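You operate a simulated robot arm through the tools that you are given. There is no shell and no other tool. Be economical: measure what you need, move in short steps, check, and stop when the job is done.

You run a simulated robot arm. Do the job below in one go: nothing can be reset, and whatever is moved stays where it is left.

## Task
Put things in order on the top of the dining table. At the end: the white battery stands where the cream date card (marked "MAY") stood; the brown poster tube (marked "PRINTS") stands where the white battery stood; the cream balm pad stands where the brown poster tube stood; the cream date card is on the green coaster; whatever was shut is shut again. Leave all else as you found it, and nothing knocked over.

The check looks at the end state, three seconds after you hand in, the way a careful person would. Anything else that was tipped, shoved, dropped, spilled or broken makes it a failure.

## Robot
A 6-joint arm with a two-finger parallel gripper, fixed in place. Base frame: the origin is at the foot of the arm, x ahead of it, y to its left, z up; the work surface is at about z = 0. Lengths are in m, angles in rad, forces in N, time in s.
With the tool pointing down near the work surface it reaches from about 0.16 to 0.42 m from the base axis. Its first joint turns from -1.152 to 1.152 rad. Payload 1.57 kg.
The TCP is the grasp point between the finger pads, 0.03 m short of the fingertips. In the tool frame z runs along the fingers and y along their closing line. The gripper opens to 0.08 m. The fingers are 0.017 m wide and 0.012 m thick; the gripper's body (0.04 by 0.082 m) begins 0.08 m behind the TCP.
Orientation is told as [roll, pitch, yaw] about the base's x, y, z axes, in that order, counted from this pose: with the fingers straight down and closing along the base's y, the tool's x points along the base's -x, its y along +y and its z along -z.

## Interface
- The arm moves only by the tool send_rows. Its arguments are lists of equal length, an entry for each row: "travel": the shift along the tool's x, y, z in cm, a list of three; "turn": the turn, a rotation vector about the tool's x, y, z in degrees, a list of three; "jaw": the gripper command, from -1 (fully open) to 1 (shut), values between in proportion. In form: {"travel": [[tx, ty, tz], ...], "turn": [[ax, ay, az], ...], "jaw": [jaw, ...]}. A call has 1 to 12 rows; each row shifts and turns the commanded pose from where the row before left it, along the tool's axes as they then stand. Rows are played at 5 a second. More than 0.05 m and 0.15 rad between two rows, or a gripper value outside its range, and nothing of the call is played. Where a pose cannot be reached the arm comes as near as it can. A force on the tool above 40 N (or 10 N above the force at the start of the call, whichever is more), or a blocked arm, ends the call early, and 0.2 s more pass. The fingers move at their own pace (about 0.153 m/s each) and stop on an object; they squeeze with about 38 N. The grip force told is the motor's: it shows also when the fingers shut on nothing. Time passes only in rows, and 0.2 s behind the last, so rows that do not move let the fingers close. It gives the time, the measured TCP pose, the force on the tool (base axes), the opening and the grip force at its end, in the units of the frame above (readings bear some noise).
- Cameras (640 x 400 px; columns grow to the right, rows downward): "scene" is fixed at [0.0559, -0.3346, 0.4172]; the picture's right is [0.76, -0.65, 0.00], its down [-0.42, -0.50, -0.75] and it looks along [0.49, 0.57, -0.66] (base axes); focal length 246 px, centre (320, 200). "wrist" rides on the gripper at [0.072, -0.007, -0.122] in the tool frame; the picture's right is [0.09, 1.00, 0.00], its down [-0.84, 0.08, -0.54] and it looks along [-0.54, 0.05, 0.84] (tool axes); focal length 238 px, centre (320, 200).
- snapshot(camera): a new picture of that camera. It takes no simulated time.
- probe_pixels(camera, pixels): there is no depth. For up to 12 entries [column, row, z] of the newest picture of that camera ("zoom" is the newest enlarged one), the place [x, y] in the base frame at which the ray of that pixel passes the height z, good to about 0.003 m. It takes no simulated time.
- zoom(camera, box): a new picture of the part [left, top, right, bottom] of that camera's present view, enlarged. It takes no simulated time.
- close_job(): hands the job in; it is judged then, once.

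Keep the steps short. Do not move on a guess: measure, check each grasp and each placing, and mend mistakes. In all there are 80 turns and 38 pictures (those below and enlarged ones count). Leave the gripper open and the arm clear of the work at the hand-in unless told otherwise, and finish with a single line.

The tools are called after "Call:" as name(argument=value, ...) on one line, values as JSON. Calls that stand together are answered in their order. send_rows: Moves the arm, as the interface text tells. Its arguments: {"type":"object","properties":{"travel":{"type":"array","items":{"type":"array","items":{"type":"number"}}},"turn":{"type":"array","items":{"type":"array","items":{"type":"number"}}},"jaw":{"type":"array","items":{"type":"number"}}},"required":["travel","turn","jaw"]} The other tools are called the same way: snapshot (camera) takes a picture; probe_pixels (camera, pixels) gives the place at which the rays of pixels pass given heights; zoom (camera, box) takes an enlarged picture of a part of a camera's view; close_job () hands the job in.

At the start:

```text
clock: 0.0
position: [0.2654, 0.0572, 0.247]
ee_rot: [0.0, -0.001, -0.002]
wrist_force: [0.8, 0.5, -0.6]
grip_width: 0.0801
finger_force: 0.1
```

scene: 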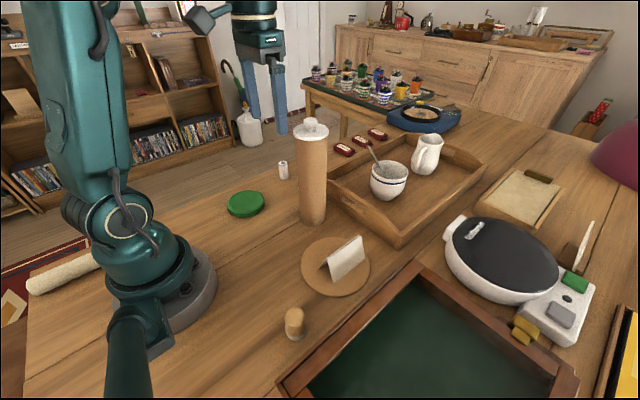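
wrist: 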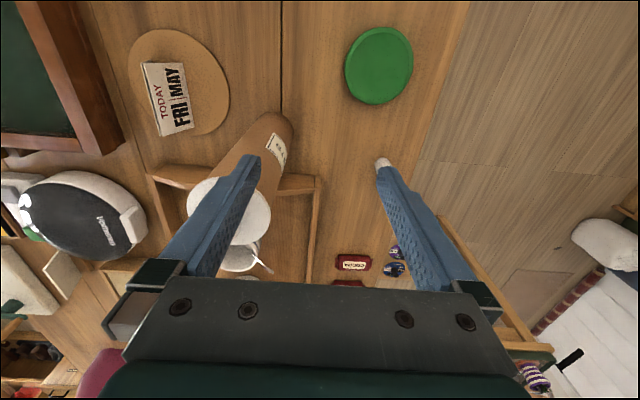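

I'll look closer at the objects on the table first: the lidded white device on the right, and the card, cork and tube area.

Call:
zoom(camera="scene", box=[430, 160, 640, 360])

Call:
zoom(camera="scene", box=[210, 110, 410, 350])

```text
2.00 times, centred on (535, 260) of scene
```

zoom: 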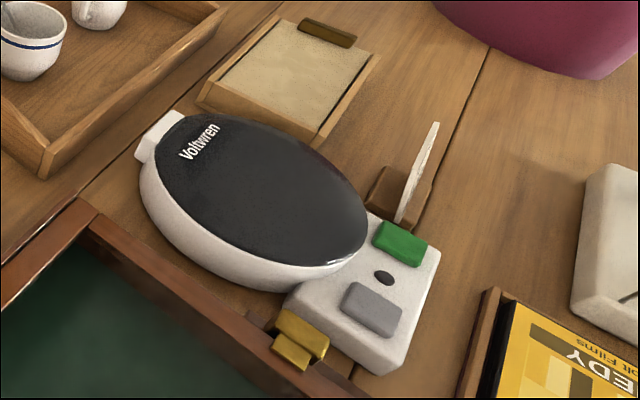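

```text
1.67 times, centred on (310, 230) of scene
```

zoom: 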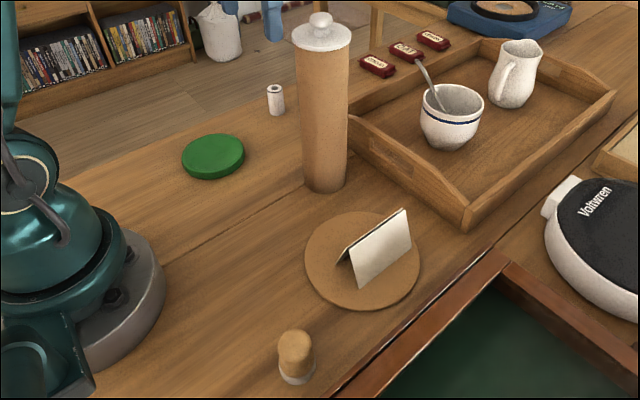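

Next I'll measure the base positions of everything relevant and take a closer look at the device and the other small items.

Call:
zoom(camera="scene", box=[500, 230, 600, 350])

Call:
zoom(camera="scene", box=[265, 280, 345, 350])

Call:
probe_pixels(camera="scene", pixels=[[284, 178, 0], [313, 220, 0], [245, 204, 0.01], [336, 268, 0.005], [295, 335, 0], [505, 255, 0.04], [445, 235, 0.03], [560, 280, 0.04], [575, 282, 0.03], [561, 314, 0.03], [525, 330, 0.02], [583, 265, 0]])

```text
3.33 times, centred on (550, 290) of scene
```

zoom: 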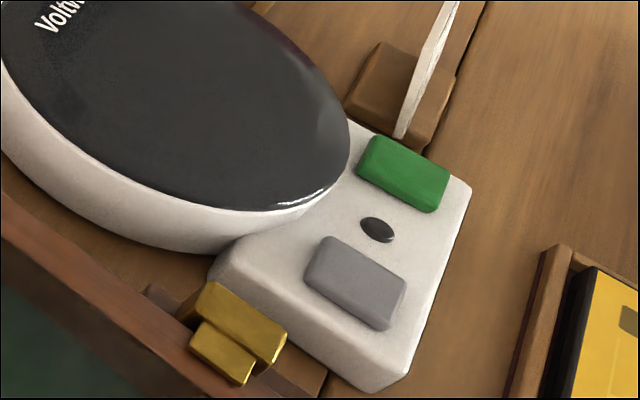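

```text
5.71 times, centred on (305, 315) of scene
```

zoom: 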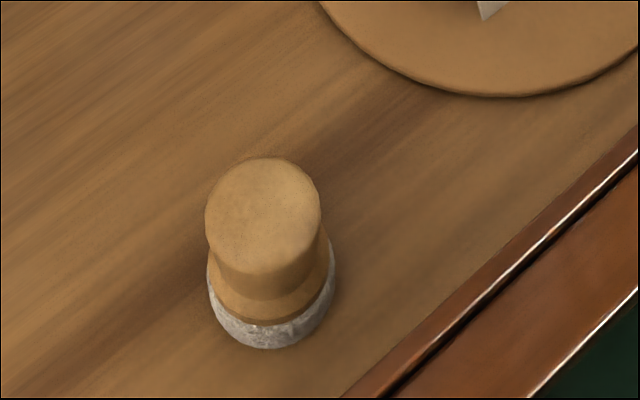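

```text
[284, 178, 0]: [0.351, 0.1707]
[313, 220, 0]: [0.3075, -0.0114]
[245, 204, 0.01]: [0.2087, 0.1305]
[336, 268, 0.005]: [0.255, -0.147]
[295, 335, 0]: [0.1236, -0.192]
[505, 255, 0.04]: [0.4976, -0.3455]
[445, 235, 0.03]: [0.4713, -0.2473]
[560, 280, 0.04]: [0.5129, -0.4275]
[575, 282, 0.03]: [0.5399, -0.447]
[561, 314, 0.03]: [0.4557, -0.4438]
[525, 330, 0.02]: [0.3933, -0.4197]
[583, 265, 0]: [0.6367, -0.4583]
```

The device is out of reach and I don't yet see the balm pad. I'll zoom into the wrist view on both sides and into the red pieces.

Call:
zoom(camera="scene", box=[270, 100, 430, 200])

Call:
zoom(camera="wrist", box=[0, 0, 320, 290])

Call:
probe_pixels(camera="scene", pixels=[[65, 275, 0], [345, 151, 0], [377, 135, 0], [280, 385, 0.03], [420, 268, 0.03], [570, 385, 0.03], [388, 190, 0.01], [400, 245, 0.03], [330, 200, 0.03], [520, 195, 0.02]])

```text
4.00 times, centred on (350, 150) of scene
```

zoom: 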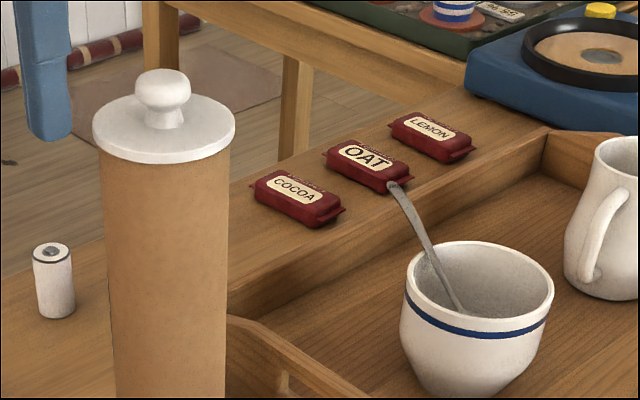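

```text
1.38 times, centred on (160, 145) of wrist
```

zoom: 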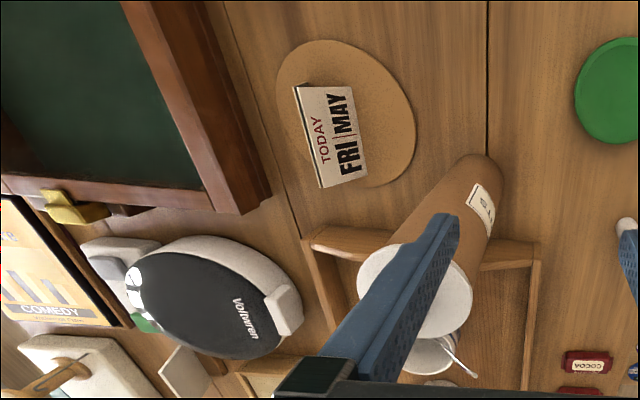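

```text
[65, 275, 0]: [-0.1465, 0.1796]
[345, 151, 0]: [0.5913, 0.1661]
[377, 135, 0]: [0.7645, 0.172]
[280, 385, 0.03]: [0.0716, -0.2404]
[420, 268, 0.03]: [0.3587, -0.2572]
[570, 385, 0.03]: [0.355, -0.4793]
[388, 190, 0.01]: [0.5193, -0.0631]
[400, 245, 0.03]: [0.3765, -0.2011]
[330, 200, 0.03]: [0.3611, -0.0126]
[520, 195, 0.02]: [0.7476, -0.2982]
```

The tube tops out around z≈0.22. I'll raise and swing to the right of the table so the wrist camera can look over the cork, green board and anything hidden.

Call:
send_rows(travel=[[0, 0, -3], [3, 0, -2], [3, -3, 0], [0, -4, 0], [0, -4, 0], [0, -4, 0], [0, -4, 0], [0, -2, 0]], turn=[[0, 0, 0], [0, 0, 0], [0, 0, 0], [0, 0, 0], [0, 0, 0], [0, 0, 0], [0, 0, 0], [0, 0, 0]], jaw=[-1, -1, -1, -1, -1, -1, -1, -1])

Call:
snapshot(camera="wrist")

```text
clock: 1.8
position: [0.2015, -0.1559, 0.3007]
ee_rot: [-0.001, 0.0, 0.002]
wrist_force: [0.2, 0.5, 0.6]
grip_width: 0.0802
finger_force: 0.1
```

```text
29 pictures are left
```

wrist: 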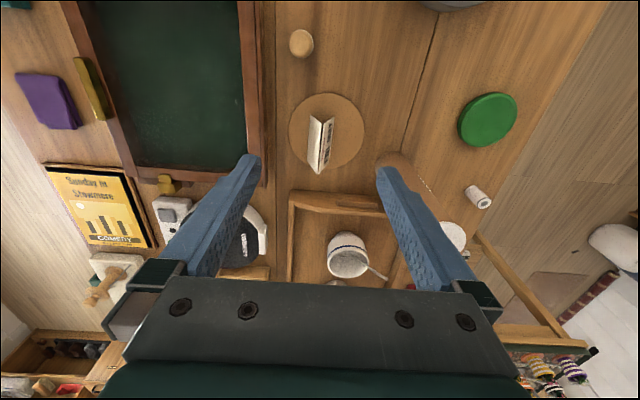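

The board is just a chalkboard. I'll zoom in on the cork, card, tube and coaster here.

Call:
zoom(camera="wrist", box=[260, 10, 520, 190])

Call:
zoom(camera="scene", box=[215, 110, 375, 230])

Call:
zoom(camera="wrist", box=[0, 40, 200, 320])

```text
2.22 times, centred on (390, 100) of wrist
```

zoom: 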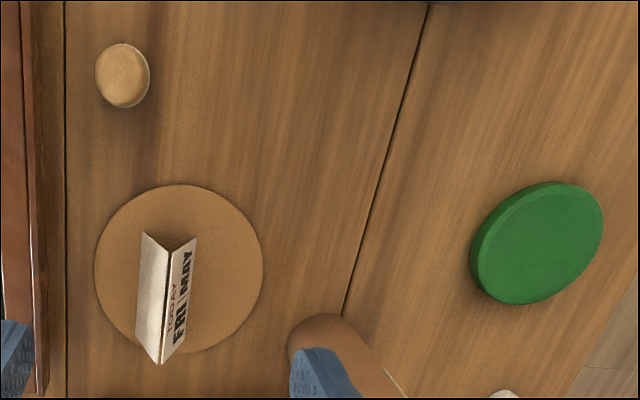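

```text
3.33 times, centred on (295, 170) of scene
```

zoom: 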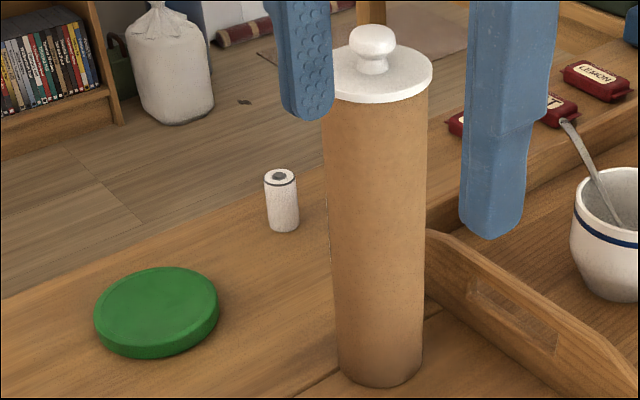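

```text
1.43 times, centred on (100, 180) of wrist
```

zoom: 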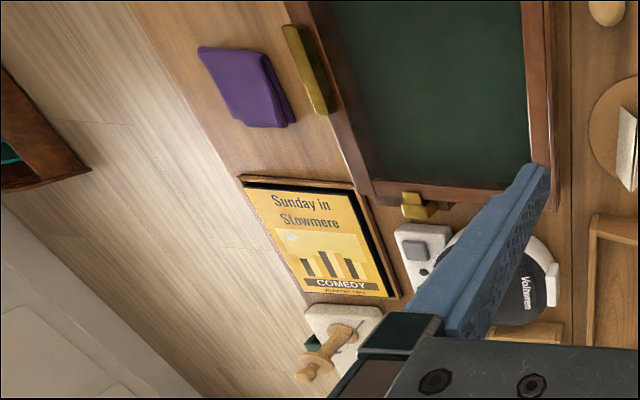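

My working guess is that the balm pad is inside the lidded tube. First I'll measure the card precisely with an enlarged wrist view.

Call:
zoom(camera="wrist", box=[280, 80, 376, 180])

Call:
zoom(camera="scene", box=[295, 215, 385, 305])

```text
4.00 times, centred on (328, 130) of wrist
```

zoom: 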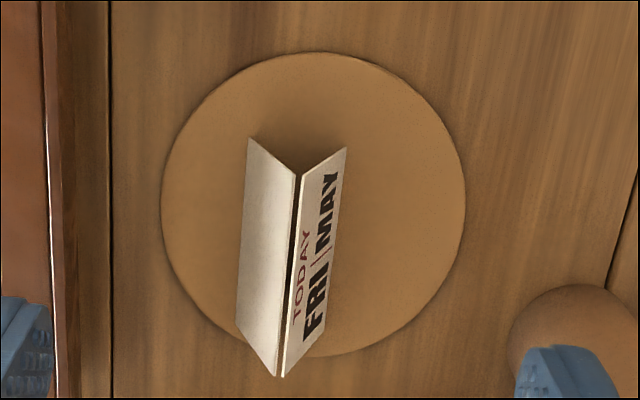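

```text
4.44 times, centred on (340, 260) of scene
```

zoom: 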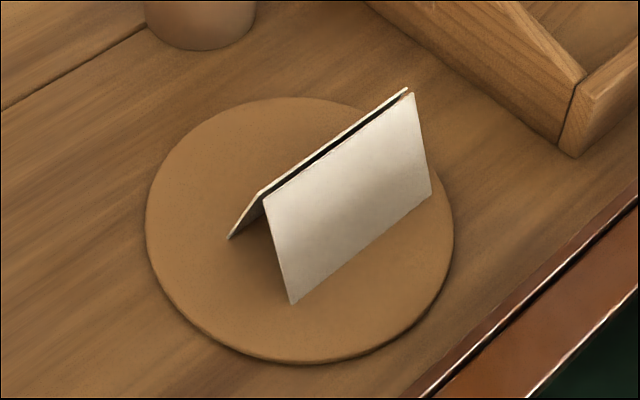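

Call:
probe_pixels(camera="zoom", pixels=[[291, 304, 0.008], [432, 193, 0.008], [230, 238, 0.008], [262, 195, 0.04], [410, 92, 0.04], [262, 195, 0.05], [410, 92, 0.05], [147, 222, 0.008], [453, 240, 0.008], [300, 97, 0.008], [300, 360, 0.008]])

Call:
probe_pixels(camera="wrist", pixels=[[310, 114.5, 0.008], [334.3, 117, 0.008], [322.4, 123.5, 0.04], [318, 174, 0.04], [322.4, 123.5, 0.05], [318, 174, 0.05], [307, 160.5, 0.008], [301, 43, 0.03], [288, 132, 0.008], [364.3, 130.5, 0.008], [486, 119, 0.012]])

```text
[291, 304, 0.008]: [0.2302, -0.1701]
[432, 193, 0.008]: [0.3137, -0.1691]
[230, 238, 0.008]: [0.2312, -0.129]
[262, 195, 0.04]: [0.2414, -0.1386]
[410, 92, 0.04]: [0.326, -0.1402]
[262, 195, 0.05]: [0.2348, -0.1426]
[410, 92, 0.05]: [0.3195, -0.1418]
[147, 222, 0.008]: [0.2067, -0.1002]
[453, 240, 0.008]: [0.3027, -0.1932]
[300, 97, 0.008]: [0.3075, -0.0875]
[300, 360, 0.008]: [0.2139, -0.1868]
```

```text
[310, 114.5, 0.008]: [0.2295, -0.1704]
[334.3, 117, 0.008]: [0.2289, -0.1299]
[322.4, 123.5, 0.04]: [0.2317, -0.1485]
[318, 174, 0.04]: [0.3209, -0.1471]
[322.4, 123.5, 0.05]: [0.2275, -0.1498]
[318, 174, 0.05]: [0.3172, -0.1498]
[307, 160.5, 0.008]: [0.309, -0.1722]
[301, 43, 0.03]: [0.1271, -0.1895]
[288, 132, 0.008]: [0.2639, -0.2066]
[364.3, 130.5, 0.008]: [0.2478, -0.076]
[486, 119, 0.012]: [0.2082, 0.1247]
```

The card is a tent about 8.3 cm long along x with its ridge at y≈-0.15, standing 4.2 cm wide. I'll grasp across it at x≈0.271. First I'll descend to z≈0.10 and check alignment.

Call:
send_rows(travel=[[-3.5, 0.3, 0], [-3.45, 0.35, 0], [0, 0, 4], [0, 0, 4], [0, 0, 4], [0, 0, 4], [0, 0, 4], [0, 0, 0]], turn=[[0, 0, 0], [0, 0, 0], [0, 0, 0], [0, 0, 0], [0, 0, 0], [0, 0, 0], [0, 0, 0], [0, 0, 0]], jaw=[-1, -0.5, -0.5, -0.5, -0.5, -0.5, -0.5, -0.5])

Call:
snapshot(camera="wrist")

```text
clock: 3.6
position: [0.2615, -0.1401, 0.0789]
ee_rot: [0.0, -0.001, 0.0]
wrist_force: [-0.2, -0.9, 0.7]
grip_width: 0.0601
finger_force: 0.0
out of reach, approached as far as the arm can: row 1, 2
```

```text
23 pictures are left
```

wrist: 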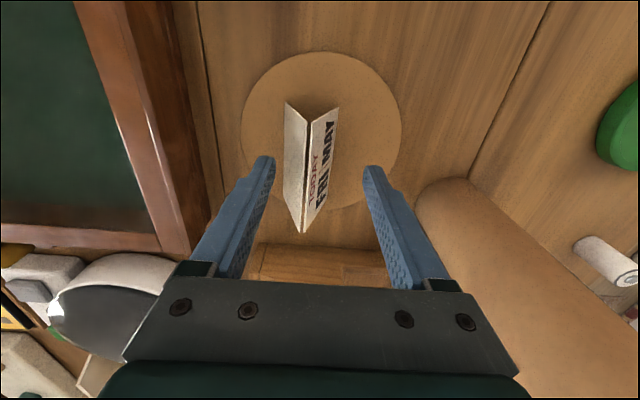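

I'm at (0.2615,-0.140,0.079). I'll re-measure the card's ridge and feet from this closer view.

Call:
probe_pixels(camera="wrist", pixels=[[285, 103, 0.008], [339, 109, 0.008], [311, 119, 0.05], [303, 233, 0.05], [311, 119, 0.045], [303, 233, 0.045], [241, 125, 0.008], [401, 125, 0.008], [322, 52, 0.008]])

```text
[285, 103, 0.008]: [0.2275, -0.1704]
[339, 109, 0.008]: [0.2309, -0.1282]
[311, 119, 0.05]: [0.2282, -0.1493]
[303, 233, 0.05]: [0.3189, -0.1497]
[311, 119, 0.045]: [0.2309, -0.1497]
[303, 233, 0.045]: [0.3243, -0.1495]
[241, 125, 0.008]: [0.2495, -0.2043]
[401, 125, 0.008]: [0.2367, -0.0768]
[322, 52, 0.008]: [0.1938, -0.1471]
```

Ridge y=-0.1495, x from 0.229 to 0.318. I'll align, descend so the tips are about z=0.018, and close gradually.

Call:
send_rows(travel=[[-1.1, -0.94, 0], [0, 0, 1.5], [0, 0, 1.5], [0, 0, 0], [0, 0, 0], [0, 0, 0], [0, 0, 0]], turn=[[0, 0, 0], [0, 0, 0], [0, 0, 0], [0, 0, 0], [0, 0, 0], [0, 0, 0], [0, 0, 0]], jaw=[-0.5, -0.5, -0.5, -0.2, 0.0, 0.2, 0.3])

Call:
snapshot(camera="wrist")

```text
clock: 5.2
position: [0.2756, -0.1483, 0.0488]
ee_rot: [-0.001, -0.001, 0.0]
wrist_force: [1.1, -0.5, -0.3]
grip_width: 0.0303
finger_force: 16.6
```

```text
22 pictures are left
```

wrist: 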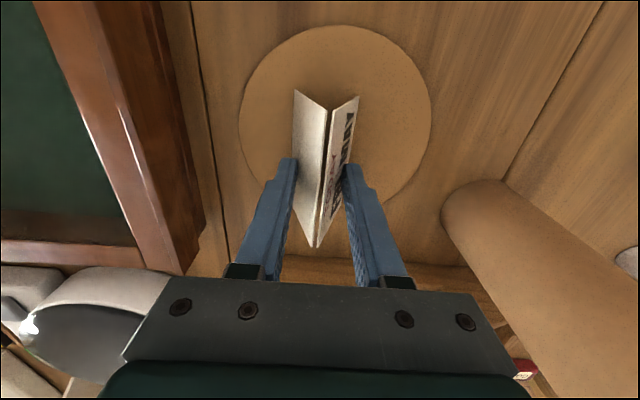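

Contact at 0.030 m, card still in place. I'll tighten a bit and lift 2 cm as a test.

Call:
send_rows(travel=[[0, 0, 0], [0, 0, -1], [0, 0, -1], [0, 0, 0]], turn=[[0, 0, 0], [0, 0, 0], [0, 0, 0], [0, 0, 0]], jaw=[0.5, 0.5, 0.5, 0.5])

Call:
zoom(camera="scene", box=[270, 170, 420, 310])

```text
clock: 6.2
position: [0.2748, -0.1497, 0.0696]
ee_rot: [0.0, 0.001, 0.0]
wrist_force: [-0.7, 0.1, 0.2]
grip_width: 0.0257
finger_force: 36.3
```

```text
2.86 times, centred on (345, 240) of scene
```

zoom: 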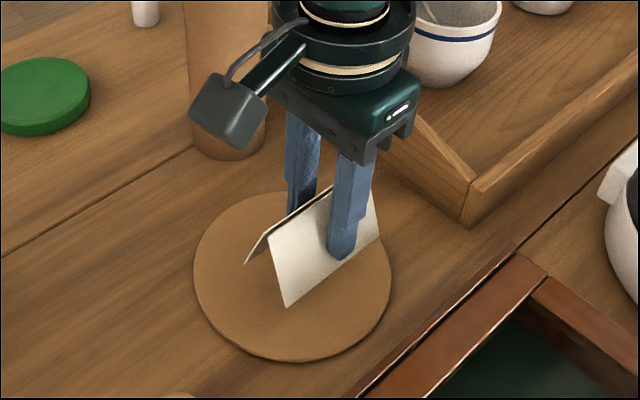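

The card rose 2 cm and stays level. I'll lift to about z=0.12, pull back to x≈0.21 and swing toward the coaster, well clear of the tube.

Call:
send_rows(travel=[[0, 0, -2.5], [0, 0, -2.5], [3.3, 0, 0], [3.3, 0, 0], [0, 4, 0], [0, 4, 0], [0, 4, 0], [0, 4, 0], [0, 4, 0], [0, 4, 0], [0, 3.6, 0], [0, 0, 0]], turn=[[0, 0, 0], [0, 0, 0], [0, 0, 0], [0, 0, 0], [0, 0, 0], [0, 0, 0], [0, 0, 0], [0, 0, 0], [0, 0, 0], [0, 0, 0], [0, 0, 0], [0, 0, 0]], jaw=[0.5, 0.5, 0.5, 0.5, 0.5, 0.5, 0.5, 0.5, 0.5, 0.5, 0.5, 0.5])

Call:
snapshot(camera="wrist")

Call:
snapshot(camera="scene")

```text
clock: 8.8
position: [0.207, 0.1272, 0.1219]
ee_rot: [0.0, -0.001, -0.001]
wrist_force: [-0.8, 0.3, -1.7]
grip_width: 0.0243
finger_force: 36.3
```

```text
20 pictures are left
```

wrist: 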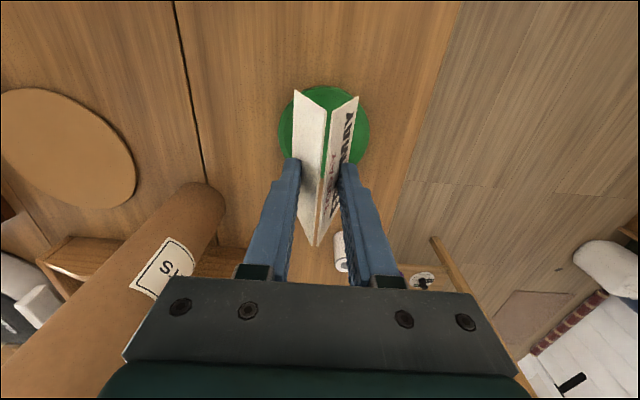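

```text
19 pictures are left
```

scene: 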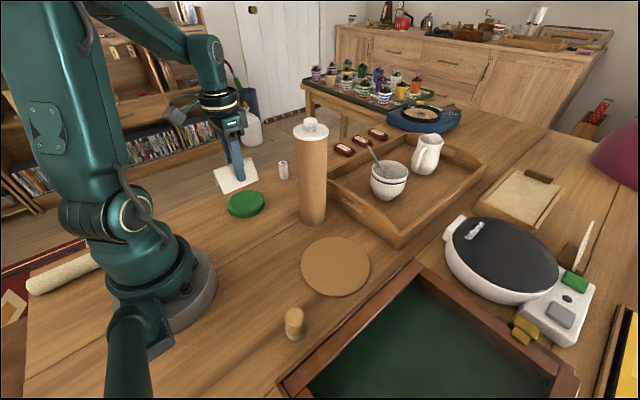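

The card is held level above the coaster. I'll measure the coaster edges (scene 227–264 columns, 190–217 rows) and the battery and tube base.

Call:
probe_pixels(camera="scene", pixels=[[227, 202, 0.015], [264, 202, 0.015], [246, 190, 0.015], [244, 214, 0.015], [244, 217, 0]])

Call:
probe_pixels(camera="wrist", pixels=[[278, 133, 0.015], [370, 133, 0.015], [324, 86, 0.015], [333, 250, 0], [349, 250, 0], [343, 272, 0], [205, 184, 0], [223, 205, 0], [294, 92, 0.08], [359, 97, 0.08]])

Call:
zoom(camera="scene", box=[210, 140, 310, 230])

```text
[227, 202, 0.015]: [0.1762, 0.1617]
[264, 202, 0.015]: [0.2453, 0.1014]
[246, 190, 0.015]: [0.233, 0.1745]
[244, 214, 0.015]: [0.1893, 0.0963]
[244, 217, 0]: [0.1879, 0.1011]
```

```text
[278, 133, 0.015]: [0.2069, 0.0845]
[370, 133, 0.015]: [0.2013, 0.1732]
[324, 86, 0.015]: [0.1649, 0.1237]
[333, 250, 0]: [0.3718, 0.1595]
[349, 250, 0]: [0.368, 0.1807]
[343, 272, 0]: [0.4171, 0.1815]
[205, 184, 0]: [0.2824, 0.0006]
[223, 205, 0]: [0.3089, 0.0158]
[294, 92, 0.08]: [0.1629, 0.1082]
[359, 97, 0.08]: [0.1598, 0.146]
```

```text
4.44 times, centred on (260, 185) of scene
```

zoom: 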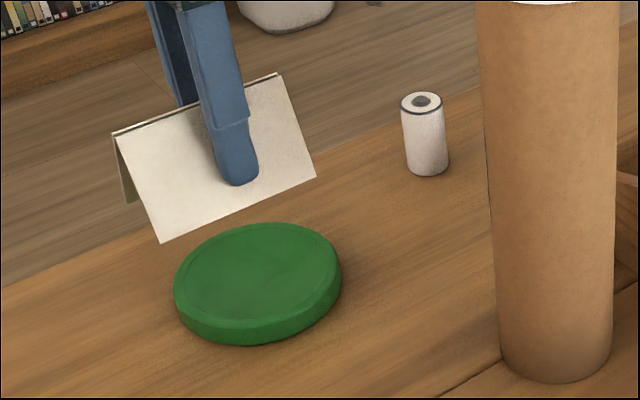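

Coaster centre ≈(0.209, 0.129), top ≈0.0135. The card bottom is about 4.4 cm under the TCP. I'll nudge and lower to just above it.

Call:
send_rows(travel=[[-0.3, 0.2, 2], [0, 0, 2], [0, 0, 1.5], [0, 0, 0.5], [0, 0, 0.2], [0, 0, 0]], turn=[[0, 0, 0], [0, 0, 0], [0, 0, 0], [0, 0, 0], [0, 0, 0], [0, 0, 0]], jaw=[0.5, 0.5, 0.5, 0.5, 0.5, 0.5])

Call:
zoom(camera="scene", box=[210, 140, 310, 230])

```text
clock: 10.2
position: [0.212, 0.1293, 0.0587]
ee_rot: [0.001, -0.001, 0.002]
wrist_force: [-4.9, -1.0, 25.0]
grip_width: 0.0234
finger_force: 35.2
```

```text
4.44 times, centred on (260, 185) of scene
```

zoom: 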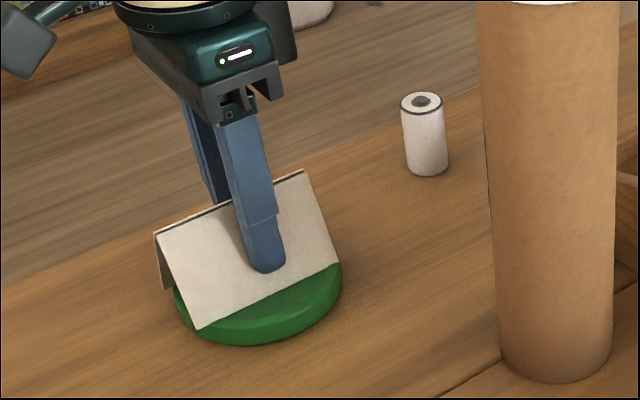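

It's touching (25 N up). I'll ease up slightly, open, and rise.

Call:
send_rows(travel=[[0, 0, -0.15], [0, 0, 0], [0, 0, 0], [0, 0, -2], [0, 0, -4], [0, 0, -4]], turn=[[0, 0, 0], [0, 0, 0], [0, 0, 0], [0, 0, 0], [0, 0, 0], [0, 0, 0]], jaw=[0.3, 0, -0.4, -0.5, -0.5, -0.5])

Call:
snapshot(camera="wrist")

```text
clock: 11.6
position: [0.2101, 0.1287, 0.1594]
ee_rot: [0.0, 0.002, 0.002]
wrist_force: [0.0, 0.6, -0.8]
grip_width: 0.06
finger_force: 0.1
```

```text
16 pictures are left
```

wrist: 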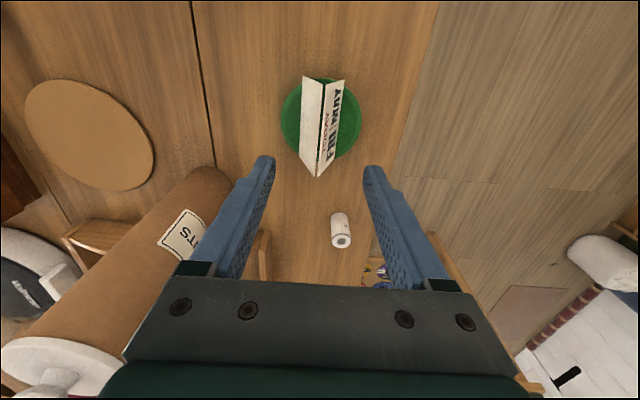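

The card sits on the coaster. Next I'll measure the battery (bottom near row ~213, top face around (343,241)) and the tube position.

Call:
probe_pixels(camera="wrist", pixels=[[331, 217, 0], [348, 216, 0], [339, 212, 0], [343, 241, 0.045], [343, 241, 0.05], [302, 77, 0.0135], [344, 81, 0.0135], [317, 177, 0.058], [321, 93, 0.058], [209, 167, 0], [281, 110, 0.0135], [361, 110, 0.0135]])

Call:
probe_pixels(camera="scene", pixels=[[280.5, 178, 0], [287.5, 178, 0], [284, 180, 0], [283, 163, 0.045], [283, 163, 0.05], [283, 163, 0.04], [300, 220, 0], [326, 220, 0], [313, 226, 0], [285, 158, 0]])

```text
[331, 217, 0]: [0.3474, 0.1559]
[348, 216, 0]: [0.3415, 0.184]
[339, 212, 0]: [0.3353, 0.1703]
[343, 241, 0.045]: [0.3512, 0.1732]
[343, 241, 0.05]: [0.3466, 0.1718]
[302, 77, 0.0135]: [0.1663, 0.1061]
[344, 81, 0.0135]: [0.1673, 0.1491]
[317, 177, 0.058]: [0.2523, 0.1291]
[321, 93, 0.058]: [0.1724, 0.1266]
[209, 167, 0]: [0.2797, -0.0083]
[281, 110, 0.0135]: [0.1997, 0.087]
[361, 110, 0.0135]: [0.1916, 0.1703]
```

```text
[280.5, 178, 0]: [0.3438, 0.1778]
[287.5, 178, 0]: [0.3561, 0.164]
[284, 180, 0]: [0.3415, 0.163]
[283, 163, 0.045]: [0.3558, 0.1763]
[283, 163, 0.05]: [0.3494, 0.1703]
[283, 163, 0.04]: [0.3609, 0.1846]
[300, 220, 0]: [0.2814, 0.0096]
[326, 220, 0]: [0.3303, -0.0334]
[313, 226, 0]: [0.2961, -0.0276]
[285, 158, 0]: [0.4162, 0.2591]
```

Battery centre ≈(0.350, 0.1715), radius ~1.2 cm, height ~4.7 cm. Tube centre ≈(0.308,-0.008). I'll move over the battery and come down to z≈0.08.

Call:
send_rows(travel=[[-4.5, 2, 0], [-4.5, 2.28, 0], [-4.99, 0, 0], [0, 0, 4], [0, 0, 4], [0, 0, 0]], turn=[[0, 0, 0], [0, 0, 0], [0, 0, 0], [0, 0, 0], [0, 0, 0], [0, 0, 0]], jaw=[-0.5, -0.5, -0.5, -0.5, -0.5, -0.5])

Call:
snapshot(camera="wrist")

```text
refused: row 2 steps farther than a row can; nothing moved
```

```text
15 pictures are left
```

wrist: 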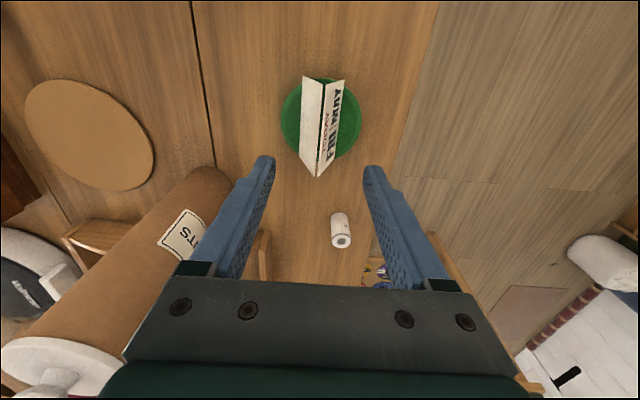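

One step was slightly over the limit, so I'm sending it again split smaller.

Call:
send_rows(travel=[[-3.5, 1.4, 0], [-3.5, 1.4, 0], [-3.5, 1.48, 0], [-3.49, 0, 0], [0, 0, 4], [0, 0, 4], [0, 0, 0]], turn=[[0, 0, 0], [0, 0, 0], [0, 0, 0], [0, 0, 0], [0, 0, 0], [0, 0, 0], [0, 0, 0]], jaw=[-0.5, -0.5, -0.5, -0.5, -0.5, -0.5, -0.5])

Call:
snapshot(camera="wrist")

```text
clock: 13.2
position: [0.3529, 0.1711, 0.0803]
ee_rot: [-0.001, 0.0, -0.001]
wrist_force: [0.4, 0.0, 0.2]
grip_width: 0.0598
finger_force: 0.1
```

```text
14 pictures are left
```

wrist: 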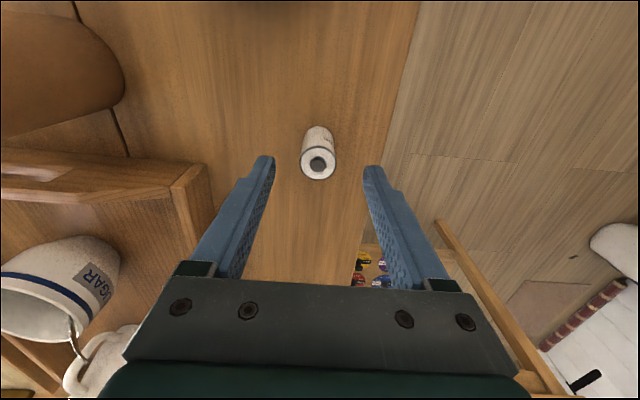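

Call:
probe_pixels(camera="wrist", pixels=[[317, 165, 0.045], [317, 165, 0.05], [317, 126, 0], [304, 133, 0], [332, 133, 0], [300, 165, 0.048], [336, 165, 0.048], [395, 110, 0], [380, 180, 0]])

```text
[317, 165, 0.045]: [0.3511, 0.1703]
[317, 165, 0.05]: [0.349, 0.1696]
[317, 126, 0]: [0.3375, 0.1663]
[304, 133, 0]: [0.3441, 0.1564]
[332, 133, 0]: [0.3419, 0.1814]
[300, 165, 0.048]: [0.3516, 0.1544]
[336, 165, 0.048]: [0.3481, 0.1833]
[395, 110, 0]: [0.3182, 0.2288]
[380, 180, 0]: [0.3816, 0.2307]
```

Battery centre ≈(0.350,0.1695), radius ~1.4 cm; the table edge is at y≈0.23. I'll descend and grip it.

Call:
send_rows(travel=[[0.3, -0.15, 0], [0, 0, 2], [0, 0, 1.8], [0, 0, 0], [0, 0, 0], [0, 0, 0], [0, 0, -2]], turn=[[0, 0, 0], [0, 0, 0], [0, 0, 0], [0, 0, 0], [0, 0, 0], [0, 0, 0], [0, 0, 0]], jaw=[-0.5, -0.5, -0.5, 0, 0.5, 0.6, 0.6])

```text
clock: 14.8
position: [0.3487, 0.1701, 0.0623]
ee_rot: [0.0, 0.0, 0.0]
wrist_force: [0.8, 0.1, -1.3]
grip_width: 0.0245
finger_force: 36.4
```

Gripped (24.5 mm, 36 N) and lifted. I'll raise to z≈0.13, pull back to x≈0.205, and go past the tube on the near side.

Call:
send_rows(travel=[[0, 0, -3.5], [0, 0, -3.5], [4.8, 0, 0], [4.8, 0, 0], [4.8, 0, 0], [0, -4.6, 0], [0, -4.6, 0], [0, -4.6, 0], [0, -4.6, 0], [0, -4.6, 0], [0, -4.6, 0], [0, -4.36, 0]], turn=[[0, 0, 0], [0, 0, 0], [0, 0, 0], [0, 0, 0], [0, 0, 0], [0, 0, 0], [0, 0, 0], [0, 0, 0], [0, 0, 0], [0, 0, 0], [0, 0, 0], [0, 0, 0]], jaw=[0.6, 0.6, 0.6, 0.6, 0.6, 0.6, 0.6, 0.6, 0.6, 0.6, 0.6, 0.6])

Call:
send_rows(travel=[[-3.4, 0, 0], [-3.3, 0, 0], [0, 0, 3.5], [0, 0, 3], [0, 0, 0]], turn=[[0, 0, 0], [0, 0, 0], [0, 0, 0], [0, 0, 0], [0, 0, 0]], jaw=[0.6, 0.6, 0.6, 0.6, 0.6])

```text
clock: 17.4
position: [0.2048, -0.1499, 0.132]
ee_rot: [0.0, 0.001, -0.001]
wrist_force: [-0.6, 0.0, -0.9]
grip_width: 0.0248
finger_force: 36.4
```

```text
clock: 18.6
position: [0.2697, -0.1517, 0.068]
ee_rot: [0.0, 0.0, 0.0]
wrist_force: [0.4, 0.5, -0.3]
grip_width: 0.025
finger_force: 36.4
```

At z=0.068; contact expected near z≈0.050. I'll centre on (0.272,-0.1495) and lower in small steps.

Call:
send_rows(travel=[[-0.2, 0.15, 1.3], [0, 0, 0.3], [0, 0, 0.2], [0, 0, 0]], turn=[[0, 0, 0], [0, 0, 0], [0, 0, 0], [0, 0, 0]], jaw=[0.6, 0.6, 0.6, 0.6])

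```text
clock: 19.6
position: [0.2734, -0.147, 0.0483]
ee_rot: [0.0, 0.001, -0.001]
wrist_force: [-0.2, 0.8, -1.1]
grip_width: 0.025
finger_force: 36.5
```

Call:
send_rows(travel=[[0, 0, 0.15], [0, 0, 0.15], [0, 0, 0]], turn=[[0, 0, 0], [0, 0, 0], [0, 0, 0]], jaw=[0.6, 0.6, 0.6])

Call:
zoom(camera="scene", box=[295, 215, 385, 305])

```text
clock: 20.4
position: [0.2731, -0.1483, 0.0465]
ee_rot: [0.001, -0.001, -0.001]
wrist_force: [-0.8, 2.6, 4.9]
grip_width: 0.0249
finger_force: 36.7
```

```text
4.44 times, centred on (340, 260) of scene
```

zoom: 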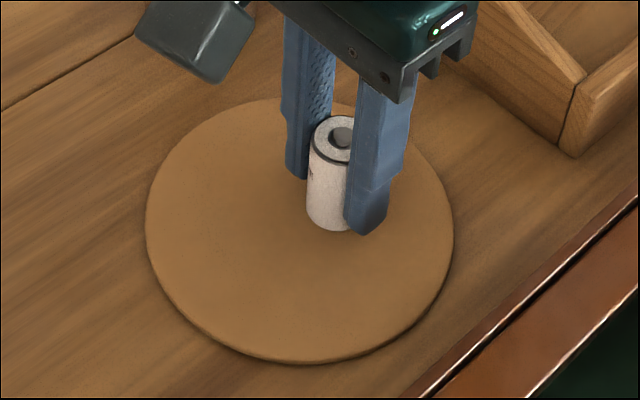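

Contact is made (≈5 N). I'll release, rise, and head back to view the tube lid.

Call:
send_rows(travel=[[0, 0, 0], [0, 0, 0], [0, 0, -4], [0, 0, -4], [3, 0, -4], [4, 0, -4], [0, 4, -4], [0, 4, -3], [0, 4, 0], [0, 2, 0], [0, 0, 0]], turn=[[0, 0, 0], [0, 0, 0], [0, 0, 0], [0, 0, 0], [0, 0, 0], [0, 0, 0], [0, 0, 0], [0, 0, 0], [0, 0, 0], [0, 0, 0], [0, 0, 0]], jaw=[0, -0.5, -0.5, -0.5, -0.5, -0.5, -0.5, -0.5, -0.5, -0.5, -0.5])

Call:
snapshot(camera="wrist")

Call:
snapshot(camera="scene")

```text
refused: row 6 steps farther than a row can; nothing moved
```

```text
12 pictures are left
```

wrist: 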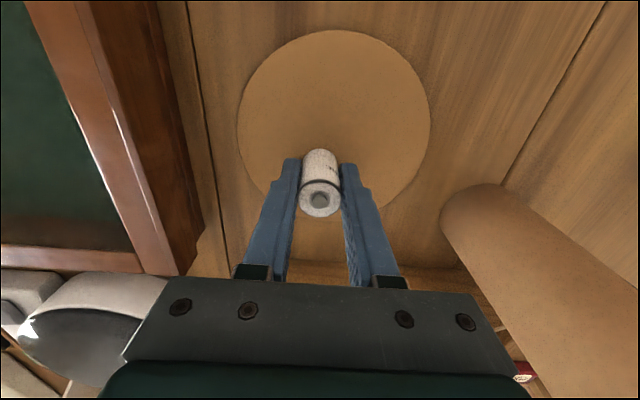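

```text
11 pictures are left
```

scene: 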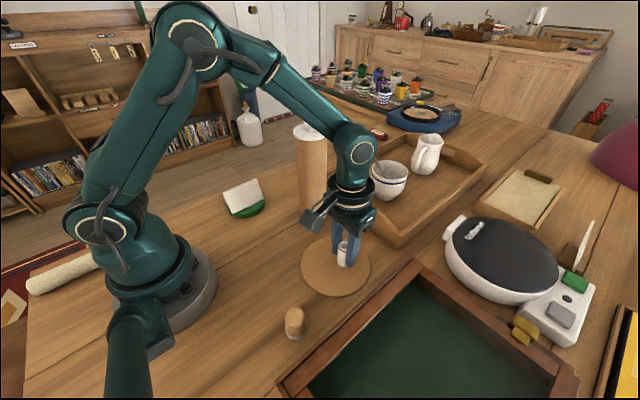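

Refused for step size again; nothing moved. I'm resending with smaller steps.

Call:
send_rows(travel=[[0, 0, 0], [0, 0, 0], [0, 0, -4], [0, 0, -4], [3, 0, -3.5], [3.5, 0, -3.5], [0, 3, -3.5], [0, 3, -3.5], [0, 4, -1.5], [0, 4, 0], [0, 0, 0]], turn=[[0, 0, 0], [0, 0, 0], [0, 0, 0], [0, 0, 0], [0, 0, 0], [0, 0, 0], [0, 0, 0], [0, 0, 0], [0, 0, 0], [0, 0, 0], [0, 0, 0]], jaw=[0, -0.5, -0.5, -0.5, -0.5, -0.5, -0.5, -0.5, -0.5, -0.5, -0.5])

```text
clock: 22.8
position: [0.2072, -0.002, 0.283]
ee_rot: [0.0, 0.001, 0.0]
wrist_force: [1.1, -0.2, 1.1]
grip_width: 0.0603
finger_force: 0.1
```

Now a wrist picture to locate the lid and knob.

Call:
snapshot(camera="wrist")

```text
10 pictures are left
```

wrist: 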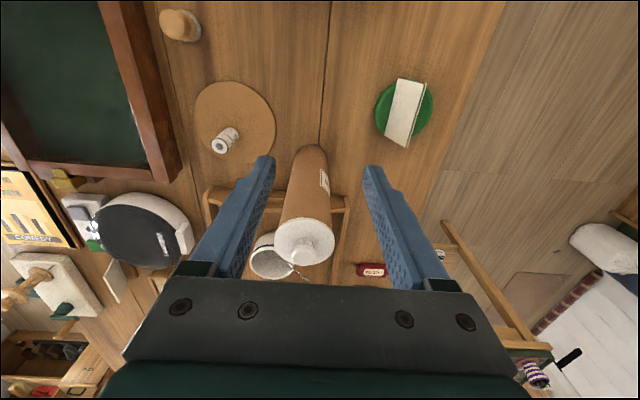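

Lid seen centred near (305,242). I'll probe lid and knob positions.

Call:
probe_pixels(camera="wrist", pixels=[[275, 242, 0.215], [335, 242, 0.215], [305, 218, 0.215], [305, 265, 0.215], [305, 242, 0.215], [313, 248, 0.235], [313, 248, 0.245], [225, 135, 0.008], [301, 48, 0], [308, 147, 0]])

Call:
zoom(camera="wrist", box=[260, 140, 350, 280])

```text
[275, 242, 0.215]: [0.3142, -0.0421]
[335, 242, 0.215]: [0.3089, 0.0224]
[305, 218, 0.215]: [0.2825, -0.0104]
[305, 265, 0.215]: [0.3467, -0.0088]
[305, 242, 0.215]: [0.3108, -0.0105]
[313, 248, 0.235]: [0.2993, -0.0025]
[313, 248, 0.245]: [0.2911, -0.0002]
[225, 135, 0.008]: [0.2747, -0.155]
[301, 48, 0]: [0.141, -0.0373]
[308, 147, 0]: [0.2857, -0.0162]
```

```text
2.86 times, centred on (305, 210) of wrist
```

zoom: 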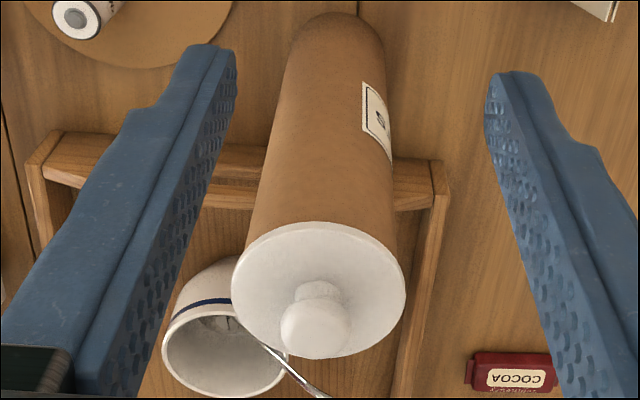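

Lid axis ≈(0.311,-0.010), lid top ≈0.22, knob top ≈0.245. Fingers straddle the knob: align y, advance in x, lower a little, then close on the knob.

Call:
send_rows(travel=[[0, -0.8, 0], [-3.5, 0, 0], [-3.5, 0, 0], [-3.4, 0, 0], [0, 0, 1.2], [0, 0, 1], [0, 0, 0]], turn=[[0, 0, 0], [0, 0, 0], [0, 0, 0], [0, 0, 0], [0, 0, 0], [0, 0, 0], [0, 0, 0]], jaw=[-0.4, -0.4, -0.4, -0.4, -0.4, -0.4, -0.4])

Call:
zoom(camera="scene", box=[270, 70, 370, 170])

```text
clock: 24.4
position: [0.3062, -0.0147, 0.2527]
ee_rot: [0.0, 0.002, 0.001]
wrist_force: [0.2, 0.1, 0.6]
grip_width: 0.056
finger_force: 0.0
out of reach, approached as far as the arm can: row 4
```

```text
4.00 times, centred on (320, 120) of scene
```

zoom: 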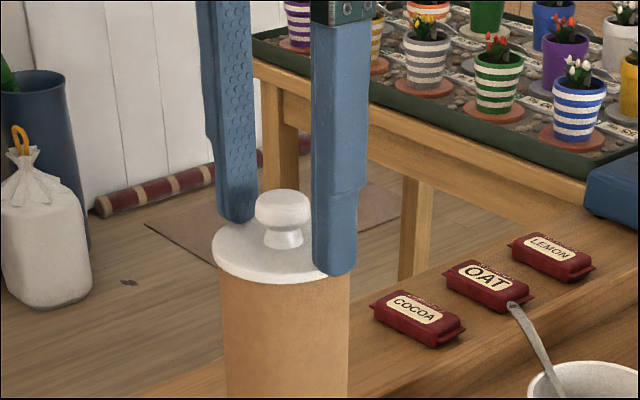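

Fingers straddle the knob, tips just at the lid level. I'll nudge +5 mm in x and y, then close on the knob.

Call:
send_rows(travel=[[-0.5, 0.5, 0], [0, 0, 0], [0, 0, 0], [0, 0, 0]], turn=[[0, 0, 0], [0, 0, 0], [0, 0, 0], [0, 0, 0]], jaw=[-0.4, -0.4, 0, 0.2])

```text
clock: 25.4
position: [0.3134, -0.0096, 0.2508]
ee_rot: [0.0, 0.0, -0.001]
wrist_force: [0.8, 0.2, 0.3]
grip_width: 0.0318
finger_force: 0.0
```

Call:
send_rows(travel=[[0, 0, 0], [0, 0, 0], [0, 0, 0]], turn=[[0, 0, 0], [0, 0, 0], [0, 0, 0]], jaw=[0.4, 0.6, 0.6])

```text
clock: 26.2
position: [0.3115, -0.0107, 0.2512]
ee_rot: [0.0, 0.0, 0.0]
wrist_force: [0.0, -0.4, 0.4]
grip_width: 0.0219
finger_force: 35.5
```

Knob gripped (21.9 mm). I'll lift 2 cm straight up and look at whether the lid comes off or the whole tube rises.

Call:
send_rows(travel=[[0, 0, -0.5], [0, 0, -0.5], [0, 0, -0.5], [0, 0, -0.5], [0, 0, 0]], turn=[[0, 0, 0], [0, 0, 0], [0, 0, 0], [0, 0, 0], [0, 0, 0]], jaw=[0.6, 0.6, 0.6, 0.6, 0.6])

Call:
zoom(camera="scene", box=[250, 70, 400, 230])

```text
clock: 27.4
position: [0.3112, -0.0091, 0.2707]
ee_rot: [-0.002, 0.0, 0.0]
wrist_force: [0.1, 0.4, -1.5]
grip_width: 0.0219
finger_force: 35.0
```

```text
2.50 times, centred on (325, 150) of scene
```

zoom: 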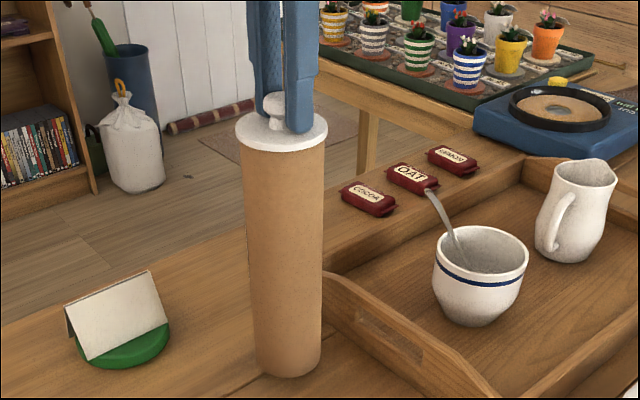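

The whole tube rose (its base moved from row 226 to 221), so the lid doesn't come off with it. I'll set it straight back down and look for the pad elsewhere.

Call:
send_rows(travel=[[0, 0, 0.6], [0, 0, 0.6], [0, 0, 0.5], [0, 0, 0.2], [0, 0, 0]], turn=[[0, 0, 0], [0, 0, 0], [0, 0, 0], [0, 0, 0], [0, 0, 0]], jaw=[0.6, 0.6, 0.6, 0.6, 0.6])

```text
clock: 28.6
position: [0.3103, -0.0108, 0.2502]
ee_rot: [0.001, -0.002, -0.001]
wrist_force: [0.2, -0.1, -0.5]
grip_width: 0.0221
finger_force: 34.3
```

Call:
send_rows(travel=[[0, 0, 0.1], [0, 0, 0.1], [0, 0, 0]], turn=[[0, 0, 0], [0, 0, 0], [0, 0, 0]], jaw=[0.6, 0.6, 0.6])

```text
clock: 29.4
position: [0.3097, -0.0113, 0.2501]
ee_rot: [0.0, -0.002, 0.0]
wrist_force: [-0.7, -0.6, 25.3]
grip_width: 0.0219
finger_force: 34.9
```

On the table again. I'll release, rise slightly, retreat in x, then yaw to look toward the cork.

Call:
send_rows(travel=[[0, 0, -0.2], [0, 0, 0], [0, 0, 0], [0, 0, -1.5], [0, 0, -1.5], [3.5, 0, 0], [3.5, 0, 0], [3.5, 0, 0], [3, 0, 0], [0, 0, 0]], turn=[[0, 0, 0], [0, 0, 0], [0, 0, 0], [0, 0, 0], [0, 0, 0], [0, 0, 0], [0, 0, 0], [0, 0, 0], [0, 0, 0], [0, 0, 0]], jaw=[0.5, 0, -0.4, -0.4, -0.4, -0.4, -0.4, -0.4, -0.4, -0.4])

Call:
send_rows(travel=[[0, 0, 0], [0, 0, 0], [0, 0, 0], [0, 0, 0], [0, 0, 0], [0, 0, 0], [0, 0, 0], [0, 0, 0], [0, 0, 0], [0, 0, 0], [0, 0, 0]], turn=[[0, 0, 8.5], [0, 0, 8.5], [0, 0, 8.5], [0, 0, 8.5], [0, 0, 8.5], [0, 0, 8.5], [0, 0, 8.5], [0, 0, 8.5], [0, 0, 8.5], [0, 0, 8.5], [0, 0, 8.5]], jaw=[-0.4, -0.4, -0.4, -0.4, -0.4, -0.4, -0.4, -0.4, -0.4, -0.4, -0.4])

```text
clock: 31.6
position: [0.1735, -0.0128, 0.2753]
ee_rot: [0.0, 0.0, 0.0]
wrist_force: [0.4, -0.1, -0.8]
grip_width: 0.0558
finger_force: 0.2
out of reach, approached as far as the arm can: row 5
```

```text
clock: 34.0
position: [0.1718, -0.0112, 0.2775]
ee_rot: [0.0, 0.001, -1.635]
wrist_force: [0.9, 0.2, -0.2]
grip_width: 0.0561
finger_force: 0.0
```

Now a generous zoom of the wrist view toward the cork.

Call:
zoom(camera="wrist", box=[230, 120, 370, 260])

```text
2.86 times, centred on (300, 190) of wrist
```

zoom: 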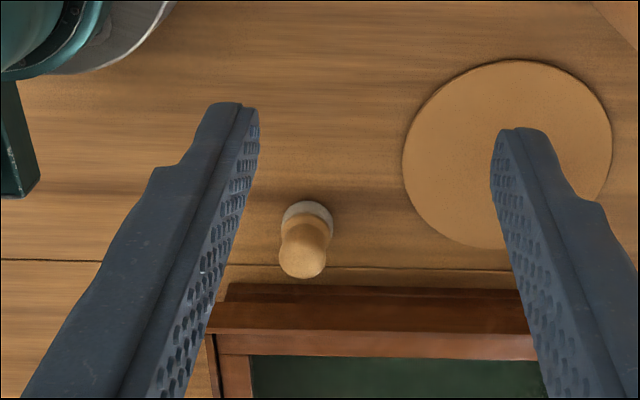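

The "cork" is a wooden knob handle on a cream-white round pad, a dabber, so this is most likely the balm pad. I'll probe its base and top.

Call:
probe_pixels(camera="zoom", pixels=[[282, 217, 0.004], [334, 217, 0.004], [308, 201, 0.004], [303, 262, 0.03], [303, 262, 0.04], [303, 262, 0.035], [280, 262, 0.035], [327, 262, 0.035], [270, 300, 0.03], [402, 155, 0.006], [612, 155, 0.006]])

Call:
probe_pixels(camera="scene", pixels=[[288.7, 331, 0.004], [302.5, 331, 0.004], [296, 339, 0], [296, 315, 0.03], [296, 315, 0.035], [296, 315, 0.04]])

```text
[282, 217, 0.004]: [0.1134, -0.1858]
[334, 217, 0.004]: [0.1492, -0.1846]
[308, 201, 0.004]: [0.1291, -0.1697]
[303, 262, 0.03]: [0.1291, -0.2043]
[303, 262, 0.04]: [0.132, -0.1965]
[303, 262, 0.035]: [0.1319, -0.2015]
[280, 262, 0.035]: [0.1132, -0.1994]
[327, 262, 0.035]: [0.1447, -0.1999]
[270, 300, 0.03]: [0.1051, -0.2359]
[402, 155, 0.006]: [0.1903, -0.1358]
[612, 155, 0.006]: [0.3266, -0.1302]
```

```text
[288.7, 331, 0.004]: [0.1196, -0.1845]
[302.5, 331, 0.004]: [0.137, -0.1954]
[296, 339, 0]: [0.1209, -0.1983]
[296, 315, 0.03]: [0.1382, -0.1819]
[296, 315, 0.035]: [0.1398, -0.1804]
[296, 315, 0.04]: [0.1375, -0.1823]
```

The pad is ≈3.6 cm wide at (0.130,-0.187), and it gets moved last. The tube goes first. Its new spot is at radius 0.39, so I'll grasp it with the tool tilted 45° outward, the fingers straddling it in y. First I'll undo the yaw.

Call:
send_rows(travel=[[0, 0, 0], [0, 0, 0], [0, 0, 0], [0, 0, 0], [0, 0, 0], [0, 0, 0], [0, 0, 0], [0, 0, 0], [0, 0, 0], [0, 0, 0], [0, 0, 0]], turn=[[0, 0, -8.5], [0, 0, -8.5], [0, 0, -8.5], [0, 0, -8.5], [0, 0, -8.5], [0, 0, -8.5], [0, 0, -8.5], [0, 0, -8.5], [0, 0, -8.5], [0, 0, -8.5], [0, 0, -8.5]], jaw=[-1, -1, -1, -1, -1, -1, -1, -1, -1, -1, -1])

Call:
send_rows(travel=[[0, 0, -1], [0, 0, 0], [0, 0, 0], [0, 0, 0], [0, 0, 0], [0, 0, 0], [0, 0, 0]], turn=[[0, -7.5, 0], [0, -7.5, 0], [0, -7.5, 0], [0, -7.5, 0], [0, -7.5, 0], [0, -7.5, 0], [0, 0, 0]], jaw=[-1, -1, -1, -1, -1, -1, -1])

```text
clock: 36.4
position: [0.1732, -0.0113, 0.276]
ee_rot: [0.0, 0.0, 0.004]
wrist_force: [0.1, 0.7, -0.5]
grip_width: 0.0801
finger_force: 0.1
```

```text
clock: 38.0
position: [0.1795, -0.0144, 0.2874]
ee_rot: [0.001, -0.785, 0.001]
wrist_force: [0.4, -0.1, 0.2]
grip_width: 0.0801
finger_force: 0.0
out of reach, approached as far as the arm can: row 6
```

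Tilted 45°. I'll advance to x≈0.31 at this height (tips above the knob).

Call:
send_rows(travel=[[-3.08, 0.15, 3.08], [-3.08, 0.15, 3.08], [-3.08, 0, 3.08], [0, 0, 0]], turn=[[0, 0, 0], [0, 0, 0], [0, 0, 0], [0, 0, 0]], jaw=[-1, -1, -1, -1])

```text
clock: 39.0
position: [0.3106, -0.014, 0.2862]
ee_rot: [0.001, -0.786, 0.0]
wrist_force: [-0.3, -0.8, -0.2]
grip_width: 0.0798
finger_force: 0.1
```

Call:
send_rows(travel=[[0, 0.4, 0], [1.06, 0, 1.06], [1.06, 0, 1.06], [0, 0, 0]], turn=[[0, 0, 0], [0, 0, 0], [0, 0, 0], [0, 0, 0]], jaw=[-1, -1, -1, -1])

Call:
zoom(camera="wrist", box=[160, 60, 480, 300])

```text
clock: 40.0
position: [0.3103, -0.0061, 0.257]
ee_rot: [0.001, -0.785, 0.003]
wrist_force: [0.6, 0.1, -0.5]
grip_width: 0.08
finger_force: 0.0
```

```text
1.67 times, centred on (320, 180) of wrist
```

zoom: 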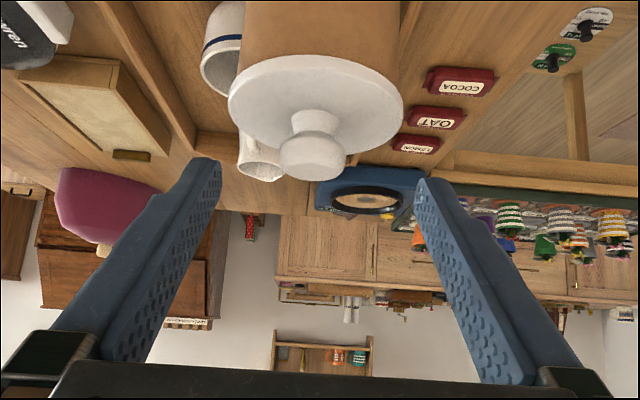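

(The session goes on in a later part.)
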